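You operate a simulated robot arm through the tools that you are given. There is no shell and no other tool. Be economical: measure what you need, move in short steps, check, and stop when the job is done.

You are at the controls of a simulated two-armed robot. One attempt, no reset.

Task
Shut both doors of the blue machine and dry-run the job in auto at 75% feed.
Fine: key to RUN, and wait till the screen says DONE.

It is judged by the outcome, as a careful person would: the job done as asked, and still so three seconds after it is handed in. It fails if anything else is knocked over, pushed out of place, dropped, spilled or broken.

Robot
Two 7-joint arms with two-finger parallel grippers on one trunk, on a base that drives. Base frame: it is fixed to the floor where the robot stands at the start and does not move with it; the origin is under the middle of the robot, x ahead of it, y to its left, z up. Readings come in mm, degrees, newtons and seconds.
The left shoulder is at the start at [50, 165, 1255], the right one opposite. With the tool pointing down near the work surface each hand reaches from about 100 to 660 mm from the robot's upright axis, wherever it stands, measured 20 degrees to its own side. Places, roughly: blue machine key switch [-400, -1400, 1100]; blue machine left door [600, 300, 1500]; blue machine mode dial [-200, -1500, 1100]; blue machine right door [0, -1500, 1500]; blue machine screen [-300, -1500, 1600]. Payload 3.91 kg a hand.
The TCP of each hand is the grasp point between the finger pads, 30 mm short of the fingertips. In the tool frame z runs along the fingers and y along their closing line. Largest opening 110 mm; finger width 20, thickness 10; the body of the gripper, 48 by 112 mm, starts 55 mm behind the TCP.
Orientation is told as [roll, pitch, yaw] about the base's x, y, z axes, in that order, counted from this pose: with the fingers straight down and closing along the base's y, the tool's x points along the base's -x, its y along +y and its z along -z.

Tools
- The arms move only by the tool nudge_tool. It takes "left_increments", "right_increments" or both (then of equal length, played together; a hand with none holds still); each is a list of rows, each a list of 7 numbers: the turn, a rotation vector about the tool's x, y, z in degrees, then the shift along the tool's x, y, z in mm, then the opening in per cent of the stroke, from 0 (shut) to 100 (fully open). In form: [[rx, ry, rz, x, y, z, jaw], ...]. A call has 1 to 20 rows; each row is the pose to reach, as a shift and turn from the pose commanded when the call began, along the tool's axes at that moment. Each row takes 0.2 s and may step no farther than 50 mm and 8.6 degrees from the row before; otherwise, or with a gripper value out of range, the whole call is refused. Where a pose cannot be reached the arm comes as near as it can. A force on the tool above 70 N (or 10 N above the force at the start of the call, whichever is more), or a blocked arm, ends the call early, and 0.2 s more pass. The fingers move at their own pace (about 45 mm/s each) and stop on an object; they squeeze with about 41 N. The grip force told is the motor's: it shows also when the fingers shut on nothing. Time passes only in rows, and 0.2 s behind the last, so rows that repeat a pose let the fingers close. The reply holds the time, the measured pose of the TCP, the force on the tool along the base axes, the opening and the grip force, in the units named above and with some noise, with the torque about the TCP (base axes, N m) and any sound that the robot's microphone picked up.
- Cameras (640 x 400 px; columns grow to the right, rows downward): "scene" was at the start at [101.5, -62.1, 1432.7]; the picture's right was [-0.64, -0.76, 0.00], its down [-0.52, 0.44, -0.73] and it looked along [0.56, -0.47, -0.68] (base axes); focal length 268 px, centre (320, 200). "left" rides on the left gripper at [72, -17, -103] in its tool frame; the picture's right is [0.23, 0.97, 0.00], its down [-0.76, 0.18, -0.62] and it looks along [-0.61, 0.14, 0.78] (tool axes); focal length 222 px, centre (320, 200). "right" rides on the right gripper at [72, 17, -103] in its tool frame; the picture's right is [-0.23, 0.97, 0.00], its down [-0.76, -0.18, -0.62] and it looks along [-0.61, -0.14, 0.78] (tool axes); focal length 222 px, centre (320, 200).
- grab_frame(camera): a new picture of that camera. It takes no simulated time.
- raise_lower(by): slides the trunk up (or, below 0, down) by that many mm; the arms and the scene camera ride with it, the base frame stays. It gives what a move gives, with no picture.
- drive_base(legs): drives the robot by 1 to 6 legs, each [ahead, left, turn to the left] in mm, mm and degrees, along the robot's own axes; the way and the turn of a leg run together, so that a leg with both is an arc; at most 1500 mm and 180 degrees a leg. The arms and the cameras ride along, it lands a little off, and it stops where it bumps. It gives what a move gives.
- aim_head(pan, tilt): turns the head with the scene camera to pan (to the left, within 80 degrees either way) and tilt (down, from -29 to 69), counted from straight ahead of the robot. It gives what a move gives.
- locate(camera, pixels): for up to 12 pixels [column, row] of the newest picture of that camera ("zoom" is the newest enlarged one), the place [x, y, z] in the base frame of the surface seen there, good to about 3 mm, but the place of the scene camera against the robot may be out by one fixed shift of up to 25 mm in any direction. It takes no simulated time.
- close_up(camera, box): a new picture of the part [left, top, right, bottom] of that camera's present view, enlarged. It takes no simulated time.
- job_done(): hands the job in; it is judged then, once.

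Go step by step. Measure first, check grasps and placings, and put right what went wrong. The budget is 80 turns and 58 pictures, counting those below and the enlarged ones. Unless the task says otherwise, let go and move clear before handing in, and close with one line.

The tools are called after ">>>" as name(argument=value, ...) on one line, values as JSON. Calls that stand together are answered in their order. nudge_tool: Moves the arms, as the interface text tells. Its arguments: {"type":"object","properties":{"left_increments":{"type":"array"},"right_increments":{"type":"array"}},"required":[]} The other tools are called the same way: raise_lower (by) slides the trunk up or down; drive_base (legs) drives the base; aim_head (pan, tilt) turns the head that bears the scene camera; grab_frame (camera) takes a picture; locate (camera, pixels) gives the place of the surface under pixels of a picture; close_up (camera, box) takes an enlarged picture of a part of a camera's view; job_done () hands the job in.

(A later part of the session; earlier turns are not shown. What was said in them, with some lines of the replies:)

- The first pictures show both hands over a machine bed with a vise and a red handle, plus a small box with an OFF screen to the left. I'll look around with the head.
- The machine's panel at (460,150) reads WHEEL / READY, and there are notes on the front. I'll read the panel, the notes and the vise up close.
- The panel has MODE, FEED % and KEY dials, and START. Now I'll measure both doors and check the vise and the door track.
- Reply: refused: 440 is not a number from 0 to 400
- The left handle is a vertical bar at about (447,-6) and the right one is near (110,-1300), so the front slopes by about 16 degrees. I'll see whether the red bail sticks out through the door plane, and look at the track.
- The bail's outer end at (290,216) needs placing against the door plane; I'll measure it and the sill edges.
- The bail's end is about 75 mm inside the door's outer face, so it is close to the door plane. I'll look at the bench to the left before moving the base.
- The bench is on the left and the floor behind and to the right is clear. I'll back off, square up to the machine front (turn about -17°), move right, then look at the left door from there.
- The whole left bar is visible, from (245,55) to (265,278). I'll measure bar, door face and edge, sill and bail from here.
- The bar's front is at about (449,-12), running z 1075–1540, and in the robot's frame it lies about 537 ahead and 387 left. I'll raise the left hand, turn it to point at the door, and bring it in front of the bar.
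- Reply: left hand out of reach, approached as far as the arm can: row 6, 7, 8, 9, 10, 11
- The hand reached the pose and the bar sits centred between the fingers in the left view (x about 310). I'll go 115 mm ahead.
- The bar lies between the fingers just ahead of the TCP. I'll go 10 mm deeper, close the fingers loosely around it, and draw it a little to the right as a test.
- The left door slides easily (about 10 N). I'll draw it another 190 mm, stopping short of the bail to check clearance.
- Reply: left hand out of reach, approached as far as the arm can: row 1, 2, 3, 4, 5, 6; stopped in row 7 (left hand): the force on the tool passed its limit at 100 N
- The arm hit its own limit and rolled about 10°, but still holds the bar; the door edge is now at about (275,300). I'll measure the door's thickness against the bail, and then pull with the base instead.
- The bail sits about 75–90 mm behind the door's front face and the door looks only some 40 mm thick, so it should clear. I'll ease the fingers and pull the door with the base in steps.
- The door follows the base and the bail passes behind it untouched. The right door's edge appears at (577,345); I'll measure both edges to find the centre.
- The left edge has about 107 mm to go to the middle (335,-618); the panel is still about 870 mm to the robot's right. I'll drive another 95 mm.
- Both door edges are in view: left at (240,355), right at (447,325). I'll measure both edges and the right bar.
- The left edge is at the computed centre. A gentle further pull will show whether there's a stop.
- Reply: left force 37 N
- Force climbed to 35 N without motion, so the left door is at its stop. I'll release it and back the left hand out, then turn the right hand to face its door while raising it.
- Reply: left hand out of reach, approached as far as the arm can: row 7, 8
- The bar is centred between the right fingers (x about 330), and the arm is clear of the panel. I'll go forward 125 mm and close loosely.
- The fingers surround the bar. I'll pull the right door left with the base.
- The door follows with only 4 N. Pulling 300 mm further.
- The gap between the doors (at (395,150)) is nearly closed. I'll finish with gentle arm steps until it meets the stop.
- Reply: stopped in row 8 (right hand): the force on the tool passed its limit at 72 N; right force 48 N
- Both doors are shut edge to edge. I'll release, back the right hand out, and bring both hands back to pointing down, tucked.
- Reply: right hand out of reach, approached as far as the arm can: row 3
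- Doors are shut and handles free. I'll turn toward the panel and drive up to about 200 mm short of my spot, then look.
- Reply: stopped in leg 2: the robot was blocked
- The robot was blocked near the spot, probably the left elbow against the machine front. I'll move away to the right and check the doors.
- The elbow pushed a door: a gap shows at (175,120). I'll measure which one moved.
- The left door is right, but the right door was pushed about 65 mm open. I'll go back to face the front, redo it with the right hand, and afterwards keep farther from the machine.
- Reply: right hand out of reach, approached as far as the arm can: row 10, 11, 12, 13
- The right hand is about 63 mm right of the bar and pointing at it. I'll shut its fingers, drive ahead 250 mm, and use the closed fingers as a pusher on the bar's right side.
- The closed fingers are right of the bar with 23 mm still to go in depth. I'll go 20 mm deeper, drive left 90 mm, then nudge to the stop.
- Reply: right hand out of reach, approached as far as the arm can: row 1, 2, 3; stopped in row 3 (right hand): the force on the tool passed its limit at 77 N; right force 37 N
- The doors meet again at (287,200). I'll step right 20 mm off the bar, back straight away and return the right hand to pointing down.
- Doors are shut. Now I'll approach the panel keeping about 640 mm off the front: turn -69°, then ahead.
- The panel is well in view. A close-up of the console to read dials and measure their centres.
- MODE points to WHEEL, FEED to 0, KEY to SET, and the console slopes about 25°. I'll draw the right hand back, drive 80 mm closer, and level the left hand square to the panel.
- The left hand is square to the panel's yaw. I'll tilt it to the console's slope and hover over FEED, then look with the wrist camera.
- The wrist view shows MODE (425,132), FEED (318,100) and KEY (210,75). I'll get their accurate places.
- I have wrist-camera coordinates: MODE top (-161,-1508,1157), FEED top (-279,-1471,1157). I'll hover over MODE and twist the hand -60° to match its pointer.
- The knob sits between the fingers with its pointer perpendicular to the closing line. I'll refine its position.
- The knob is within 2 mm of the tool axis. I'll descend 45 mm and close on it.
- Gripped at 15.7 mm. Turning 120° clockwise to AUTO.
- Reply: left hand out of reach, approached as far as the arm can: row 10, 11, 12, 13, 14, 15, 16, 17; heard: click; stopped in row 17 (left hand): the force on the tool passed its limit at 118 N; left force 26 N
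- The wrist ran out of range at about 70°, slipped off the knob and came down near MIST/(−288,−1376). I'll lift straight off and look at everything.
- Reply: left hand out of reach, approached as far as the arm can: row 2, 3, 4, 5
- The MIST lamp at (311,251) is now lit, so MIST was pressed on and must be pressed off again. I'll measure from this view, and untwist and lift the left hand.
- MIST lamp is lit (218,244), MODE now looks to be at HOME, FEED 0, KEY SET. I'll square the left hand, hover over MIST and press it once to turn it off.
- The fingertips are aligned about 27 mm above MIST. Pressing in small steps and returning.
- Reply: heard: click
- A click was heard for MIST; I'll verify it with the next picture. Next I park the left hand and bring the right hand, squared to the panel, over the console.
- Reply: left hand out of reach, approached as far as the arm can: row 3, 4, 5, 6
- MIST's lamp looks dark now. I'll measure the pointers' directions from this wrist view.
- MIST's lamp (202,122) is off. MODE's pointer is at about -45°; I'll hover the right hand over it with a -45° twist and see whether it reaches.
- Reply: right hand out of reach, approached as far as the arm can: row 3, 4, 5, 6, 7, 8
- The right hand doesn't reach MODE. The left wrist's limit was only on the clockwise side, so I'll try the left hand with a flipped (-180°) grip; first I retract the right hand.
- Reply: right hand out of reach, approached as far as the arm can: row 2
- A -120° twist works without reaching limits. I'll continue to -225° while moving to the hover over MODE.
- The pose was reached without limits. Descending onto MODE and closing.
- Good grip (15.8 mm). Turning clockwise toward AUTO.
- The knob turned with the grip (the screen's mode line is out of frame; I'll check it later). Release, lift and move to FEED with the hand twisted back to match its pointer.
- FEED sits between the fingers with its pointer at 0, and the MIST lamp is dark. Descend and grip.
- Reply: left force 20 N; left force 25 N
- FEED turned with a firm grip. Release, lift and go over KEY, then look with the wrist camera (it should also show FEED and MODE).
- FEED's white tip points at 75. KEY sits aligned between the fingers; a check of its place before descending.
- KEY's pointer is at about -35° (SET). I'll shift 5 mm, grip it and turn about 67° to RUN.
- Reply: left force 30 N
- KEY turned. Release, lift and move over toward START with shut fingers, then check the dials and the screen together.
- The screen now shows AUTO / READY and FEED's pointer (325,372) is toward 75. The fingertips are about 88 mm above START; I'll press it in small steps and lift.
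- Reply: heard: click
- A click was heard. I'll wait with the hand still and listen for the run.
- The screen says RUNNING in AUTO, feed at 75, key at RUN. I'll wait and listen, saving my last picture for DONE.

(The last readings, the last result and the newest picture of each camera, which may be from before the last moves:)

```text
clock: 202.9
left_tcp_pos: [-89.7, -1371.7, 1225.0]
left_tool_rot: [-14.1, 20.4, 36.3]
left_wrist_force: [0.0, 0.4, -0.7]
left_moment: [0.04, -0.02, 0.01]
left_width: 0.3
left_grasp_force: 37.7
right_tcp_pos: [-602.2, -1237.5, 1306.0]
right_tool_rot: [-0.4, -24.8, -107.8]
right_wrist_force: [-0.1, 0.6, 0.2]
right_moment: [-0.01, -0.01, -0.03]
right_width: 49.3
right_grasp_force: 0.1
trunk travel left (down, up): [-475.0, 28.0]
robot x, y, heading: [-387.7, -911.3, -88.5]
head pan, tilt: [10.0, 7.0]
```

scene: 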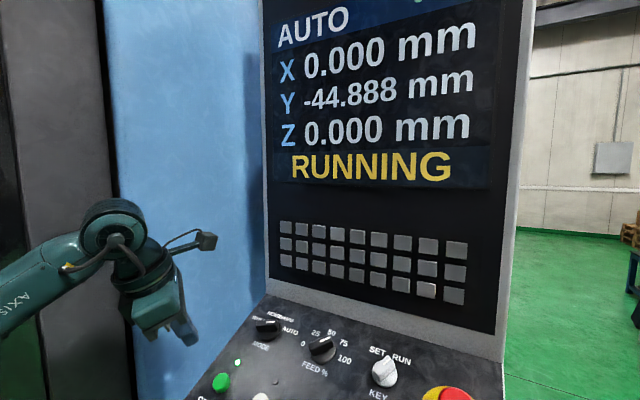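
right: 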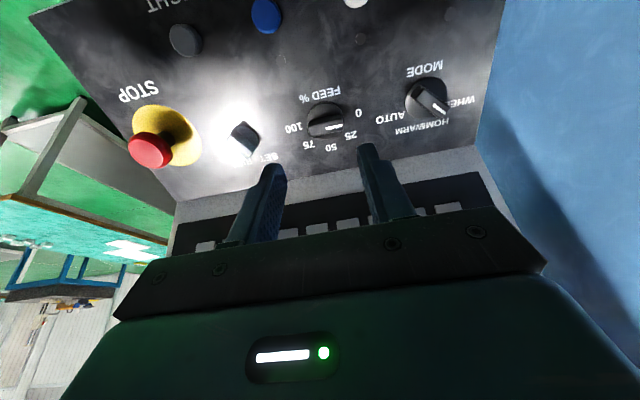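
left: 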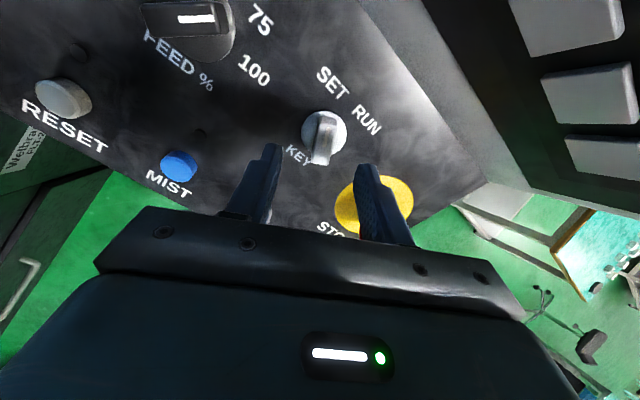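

No sound yet after 30 s of running. I keep waiting.

>>> nudge_tool(left_increments=[[0, 0, 0, 0, 0, 0, 0], [0, 0, 0, 0, 0, 0, 0], [0, 0, 0, 0, 0, 0, 0], [0, 0, 0, 0, 0, 0, 0], [0, 0, 0, 0, 0, 0, 0], [0, 0, 0, 0, 0, 0, 0], [0, 0, 0, 0, 0, 0, 0], [0, 0, 0, 0, 0, 0, 0], [0, 0, 0, 0, 0, 0, 0], [0, 0, 0, 0, 0, 0, 0], [0, 0, 0, 0, 0, 0, 0], [0, 0, 0, 0, 0, 0, 0], [0, 0, 0, 0, 0, 0, 0], [0, 0, 0, 0, 0, 0, 0], [0, 0, 0, 0, 0, 0, 0], [0, 0, 0, 0, 0, 0, 0], [0, 0, 0, 0, 0, 0, 0], [0, 0, 0, 0, 0, 0, 0], [0, 0, 0, 0, 0, 0, 0], [0, 0, 0, 0, 0, 0, 0]])

>>> nudge_tool(left_increments=[[0, 0, 0, 0, 0, 0, 0], [0, 0, 0, 0, 0, 0, 0], [0, 0, 0, 0, 0, 0, 0], [0, 0, 0, 0, 0, 0, 0], [0, 0, 0, 0, 0, 0, 0], [0, 0, 0, 0, 0, 0, 0], [0, 0, 0, 0, 0, 0, 0], [0, 0, 0, 0, 0, 0, 0], [0, 0, 0, 0, 0, 0, 0], [0, 0, 0, 0, 0, 0, 0], [0, 0, 0, 0, 0, 0, 0], [0, 0, 0, 0, 0, 0, 0], [0, 0, 0, 0, 0, 0, 0], [0, 0, 0, 0, 0, 0, 0], [0, 0, 0, 0, 0, 0, 0], [0, 0, 0, 0, 0, 0, 0], [0, 0, 0, 0, 0, 0, 0], [0, 0, 0, 0, 0, 0, 0], [0, 0, 0, 0, 0, 0, 0], [0, 0, 0, 0, 0, 0, 0]])

>>> nudge_tool(left_increments=[[0, 0, 0, 0, 0, 0, 0], [0, 0, 0, 0, 0, 0, 0], [0, 0, 0, 0, 0, 0, 0], [0, 0, 0, 0, 0, 0, 0], [0, 0, 0, 0, 0, 0, 0], [0, 0, 0, 0, 0, 0, 0], [0, 0, 0, 0, 0, 0, 0], [0, 0, 0, 0, 0, 0, 0], [0, 0, 0, 0, 0, 0, 0], [0, 0, 0, 0, 0, 0, 0], [0, 0, 0, 0, 0, 0, 0], [0, 0, 0, 0, 0, 0, 0], [0, 0, 0, 0, 0, 0, 0], [0, 0, 0, 0, 0, 0, 0], [0, 0, 0, 0, 0, 0, 0], [0, 0, 0, 0, 0, 0, 0], [0, 0, 0, 0, 0, 0, 0], [0, 0, 0, 0, 0, 0, 0], [0, 0, 0, 0, 0, 0, 0], [0, 0, 0, 0, 0, 0, 0]])

>>> nudge_tool(left_increments=[[0, 0, 0, 0, 0, 0, 0], [0, 0, 0, 0, 0, 0, 0], [0, 0, 0, 0, 0, 0, 0], [0, 0, 0, 0, 0, 0, 0], [0, 0, 0, 0, 0, 0, 0], [0, 0, 0, 0, 0, 0, 0], [0, 0, 0, 0, 0, 0, 0], [0, 0, 0, 0, 0, 0, 0], [0, 0, 0, 0, 0, 0, 0], [0, 0, 0, 0, 0, 0, 0], [0, 0, 0, 0, 0, 0, 0], [0, 0, 0, 0, 0, 0, 0], [0, 0, 0, 0, 0, 0, 0], [0, 0, 0, 0, 0, 0, 0], [0, 0, 0, 0, 0, 0, 0], [0, 0, 0, 0, 0, 0, 0], [0, 0, 0, 0, 0, 0, 0], [0, 0, 0, 0, 0, 0, 0], [0, 0, 0, 0, 0, 0, 0], [0, 0, 0, 0, 0, 0, 0]])

>>> nudge_tool(left_increments=[[0, 0, 0, 0, 0, 0, 0], [0, 0, 0, 0, 0, 0, 0], [0, 0, 0, 0, 0, 0, 0], [0, 0, 0, 0, 0, 0, 0], [0, 0, 0, 0, 0, 0, 0], [0, 0, 0, 0, 0, 0, 0], [0, 0, 0, 0, 0, 0, 0], [0, 0, 0, 0, 0, 0, 0], [0, 0, 0, 0, 0, 0, 0], [0, 0, 0, 0, 0, 0, 0], [0, 0, 0, 0, 0, 0, 0], [0, 0, 0, 0, 0, 0, 0], [0, 0, 0, 0, 0, 0, 0], [0, 0, 0, 0, 0, 0, 0], [0, 0, 0, 0, 0, 0, 0], [0, 0, 0, 0, 0, 0, 0], [0, 0, 0, 0, 0, 0, 0], [0, 0, 0, 0, 0, 0, 0], [0, 0, 0, 0, 0, 0, 0], [0, 0, 0, 0, 0, 0, 0]])

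>>> nudge_tool(left_increments=[[0, 0, 0, 0, 0, 0, 0], [0, 0, 0, 0, 0, 0, 0], [0, 0, 0, 0, 0, 0, 0], [0, 0, 0, 0, 0, 0, 0], [0, 0, 0, 0, 0, 0, 0], [0, 0, 0, 0, 0, 0, 0], [0, 0, 0, 0, 0, 0, 0], [0, 0, 0, 0, 0, 0, 0], [0, 0, 0, 0, 0, 0, 0], [0, 0, 0, 0, 0, 0, 0], [0, 0, 0, 0, 0, 0, 0], [0, 0, 0, 0, 0, 0, 0], [0, 0, 0, 0, 0, 0, 0], [0, 0, 0, 0, 0, 0, 0], [0, 0, 0, 0, 0, 0, 0], [0, 0, 0, 0, 0, 0, 0], [0, 0, 0, 0, 0, 0, 0], [0, 0, 0, 0, 0, 0, 0], [0, 0, 0, 0, 0, 0, 0], [0, 0, 0, 0, 0, 0, 0]])

>>> nudge_tool(left_increments=[[0, 0, 0, 0, 0, 0, 0], [0, 0, 0, 0, 0, 0, 0], [0, 0, 0, 0, 0, 0, 0], [0, 0, 0, 0, 0, 0, 0], [0, 0, 0, 0, 0, 0, 0], [0, 0, 0, 0, 0, 0, 0], [0, 0, 0, 0, 0, 0, 0], [0, 0, 0, 0, 0, 0, 0], [0, 0, 0, 0, 0, 0, 0], [0, 0, 0, 0, 0, 0, 0], [0, 0, 0, 0, 0, 0, 0], [0, 0, 0, 0, 0, 0, 0], [0, 0, 0, 0, 0, 0, 0], [0, 0, 0, 0, 0, 0, 0], [0, 0, 0, 0, 0, 0, 0], [0, 0, 0, 0, 0, 0, 0], [0, 0, 0, 0, 0, 0, 0], [0, 0, 0, 0, 0, 0, 0], [0, 0, 0, 0, 0, 0, 0], [0, 0, 0, 0, 0, 0, 0]])

>>> nudge_tool(left_increments=[[0, 0, 0, 0, 0, 0, 0], [0, 0, 0, 0, 0, 0, 0], [0, 0, 0, 0, 0, 0, 0], [0, 0, 0, 0, 0, 0, 0], [0, 0, 0, 0, 0, 0, 0], [0, 0, 0, 0, 0, 0, 0], [0, 0, 0, 0, 0, 0, 0], [0, 0, 0, 0, 0, 0, 0], [0, 0, 0, 0, 0, 0, 0], [0, 0, 0, 0, 0, 0, 0], [0, 0, 0, 0, 0, 0, 0], [0, 0, 0, 0, 0, 0, 0], [0, 0, 0, 0, 0, 0, 0], [0, 0, 0, 0, 0, 0, 0], [0, 0, 0, 0, 0, 0, 0], [0, 0, 0, 0, 0, 0, 0], [0, 0, 0, 0, 0, 0, 0], [0, 0, 0, 0, 0, 0, 0], [0, 0, 0, 0, 0, 0, 0], [0, 0, 0, 0, 0, 0, 0]])

>>> grab_frame(camera="scene")

```text
clock: 207.1
left_tcp_pos: [-90.7, -1370.9, 1225.0]
left_tool_rot: [-14.1, 20.4, 36.2]
left_wrist_force: [-0.3, 0.0, 0.4]
left_moment: [0.02, 0.0, -0.01]
left_width: 0.0
left_grasp_force: 37.8
right_tcp_pos: [-600.5, -1238.6, 1306.9]
right_tool_rot: [-0.4, -24.8, -107.8]
right_wrist_force: [-0.1, 0.7, -1.2]
right_moment: [0.0, 0.01, 0.0]
right_width: 49.6
right_grasp_force: 0.0
trunk travel left (down, up): [-475.0, 28.0]
robot x, y, heading: [-388.7, -912.6, -88.6]
head pan, tilt: [10.0, 7.0]
```

```text
clock: 211.3
left_tcp_pos: [-90.5, -1372.2, 1224.7]
left_tool_rot: [-14.0, 20.4, 36.1]
left_wrist_force: [0.0, -0.2, -0.1]
left_moment: [-0.02, -0.01, 0.0]
left_width: 0.0
left_grasp_force: 37.7
right_tcp_pos: [-600.3, -1237.3, 1305.8]
right_tool_rot: [-0.4, -24.8, -107.8]
right_wrist_force: [0.1, 0.2, 0.1]
right_moment: [0.02, 0.01, 0.0]
right_width: 49.4
right_grasp_force: 0.0
trunk travel left (down, up): [-475.0, 28.0]
robot x, y, heading: [-389.7, -914.2, -88.6]
head pan, tilt: [10.0, 7.0]
```

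```text
clock: 215.5
left_tcp_pos: [-89.6, -1372.7, 1224.1]
left_tool_rot: [-14.2, 20.4, 36.3]
left_wrist_force: [0.0, -0.7, 0.0]
left_moment: [0.02, 0.0, 0.04]
left_width: 0.1
left_grasp_force: 38.0
right_tcp_pos: [-600.7, -1237.3, 1305.5]
right_tool_rot: [-0.3, -24.8, -107.8]
right_wrist_force: [-0.8, 0.5, -0.6]
right_moment: [0.0, 0.01, -0.02]
right_width: 49.3
right_grasp_force: 0.0
trunk travel left (down, up): [-475.0, 28.0]
robot x, y, heading: [-390.2, -918.6, -88.8]
head pan, tilt: [10.0, 7.0]
```

```text
clock: 219.7
left_tcp_pos: [-90.0, -1371.3, 1224.0]
left_tool_rot: [-14.1, 20.4, 36.2]
left_wrist_force: [0.0, -0.8, 0.7]
left_moment: [-0.01, 0.0, 0.0]
left_width: 0.3
left_grasp_force: 37.8
right_tcp_pos: [-600.5, -1237.9, 1307.0]
right_tool_rot: [-0.4, -24.9, -107.8]
right_wrist_force: [0.6, 0.3, -0.1]
right_moment: [0.02, 0.04, 0.02]
right_width: 49.5
right_grasp_force: 0.0
trunk travel left (down, up): [-475.0, 28.0]
robot x, y, heading: [-383.1, -914.1, -88.5]
head pan, tilt: [10.0, 7.0]
```

```text
clock: 223.9
left_tcp_pos: [-90.8, -1371.1, 1225.0]
left_tool_rot: [-14.1, 20.3, 36.2]
left_wrist_force: [0.3, 1.2, -0.9]
left_moment: [-0.03, -0.01, 0.0]
left_width: 0.1
left_grasp_force: 37.5
right_tcp_pos: [-600.2, -1236.3, 1306.7]
right_tool_rot: [-0.4, -24.9, -107.8]
right_wrist_force: [0.9, 0.0, 0.7]
right_moment: [0.02, 0.03, -0.03]
right_width: 49.7
right_grasp_force: 0.1
trunk travel left (down, up): [-475.0, 28.0]
robot x, y, heading: [-383.2, -917.2, -88.8]
head pan, tilt: [10.0, 7.0]
```

```text
clock: 228.1
left_tcp_pos: [-89.8, -1371.6, 1225.8]
left_tool_rot: [-14.2, 20.4, 36.2]
left_wrist_force: [0.0, -0.2, 0.5]
left_moment: [-0.01, 0.02, 0.04]
left_width: 0.0
left_grasp_force: 37.5
right_tcp_pos: [-600.7, -1237.5, 1305.8]
right_tool_rot: [-0.4, -24.7, -107.8]
right_wrist_force: [-0.2, 0.1, 0.1]
right_moment: [-0.01, -0.03, 0.01]
right_width: 49.4
right_grasp_force: 0.0
trunk travel left (down, up): [-475.0, 28.0]
robot x, y, heading: [-386.3, -918.3, -88.5]
head pan, tilt: [10.0, 7.0]
```

```text
clock: 232.3
left_tcp_pos: [-90.9, -1372.0, 1224.9]
left_tool_rot: [-14.1, 20.4, 36.2]
left_wrist_force: [-0.1, 0.4, -0.4]
left_moment: [0.01, -0.04, 0.0]
left_width: 0.0
left_grasp_force: 37.4
right_tcp_pos: [-600.7, -1236.4, 1306.3]
right_tool_rot: [-0.3, -24.8, -107.8]
right_wrist_force: [0.0, 0.3, 0.6]
right_moment: [0.01, 0.0, 0.01]
right_width: 49.4
right_grasp_force: 0.0
trunk travel left (down, up): [-475.0, 28.0]
robot x, y, heading: [-390.9, -917.8, -88.6]
head pan, tilt: [10.0, 7.0]
```

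```text
clock: 236.5
left_tcp_pos: [-91.0, -1371.2, 1224.0]
left_tool_rot: [-14.2, 20.4, 36.3]
left_wrist_force: [0.2, 0.4, -0.1]
left_moment: [0.02, 0.01, 0.0]
left_width: 0.0
left_grasp_force: 37.7
right_tcp_pos: [-600.8, -1235.7, 1305.1]
right_tool_rot: [-0.5, -24.8, -107.8]
right_wrist_force: [-0.6, 0.2, 1.1]
right_moment: [0.0, 0.01, 0.01]
right_width: 49.7
right_grasp_force: 0.1
trunk travel left (down, up): [-475.0, 28.0]
robot x, y, heading: [-387.0, -916.3, -88.7]
head pan, tilt: [10.0, 7.0]
```

```text
0 pictures are left
```

scene: 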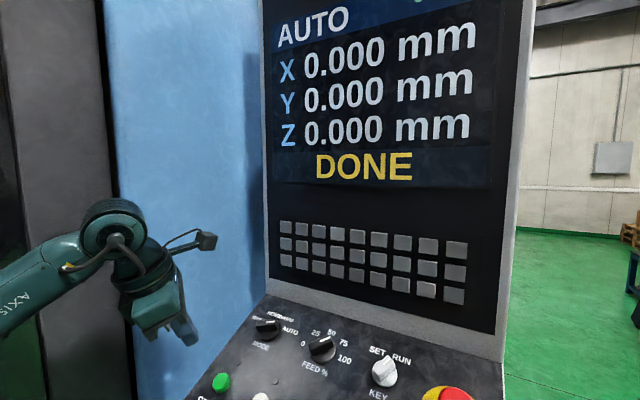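

The screen reads DONE in AUTO with FEED at 75 and KEY at RUN, and both hands are clear of the panel. I'm handing it in.

>>> job_done()

```text
The job is handed in.
```

Both doors are shut, and the dry run finished in AUTO at 75% feed with the key at RUN; the screen says DONE. On the way my arm knocked the right door partly open and pressed MIST by accident, so I shut the door again and switched MIST off before starting the run.
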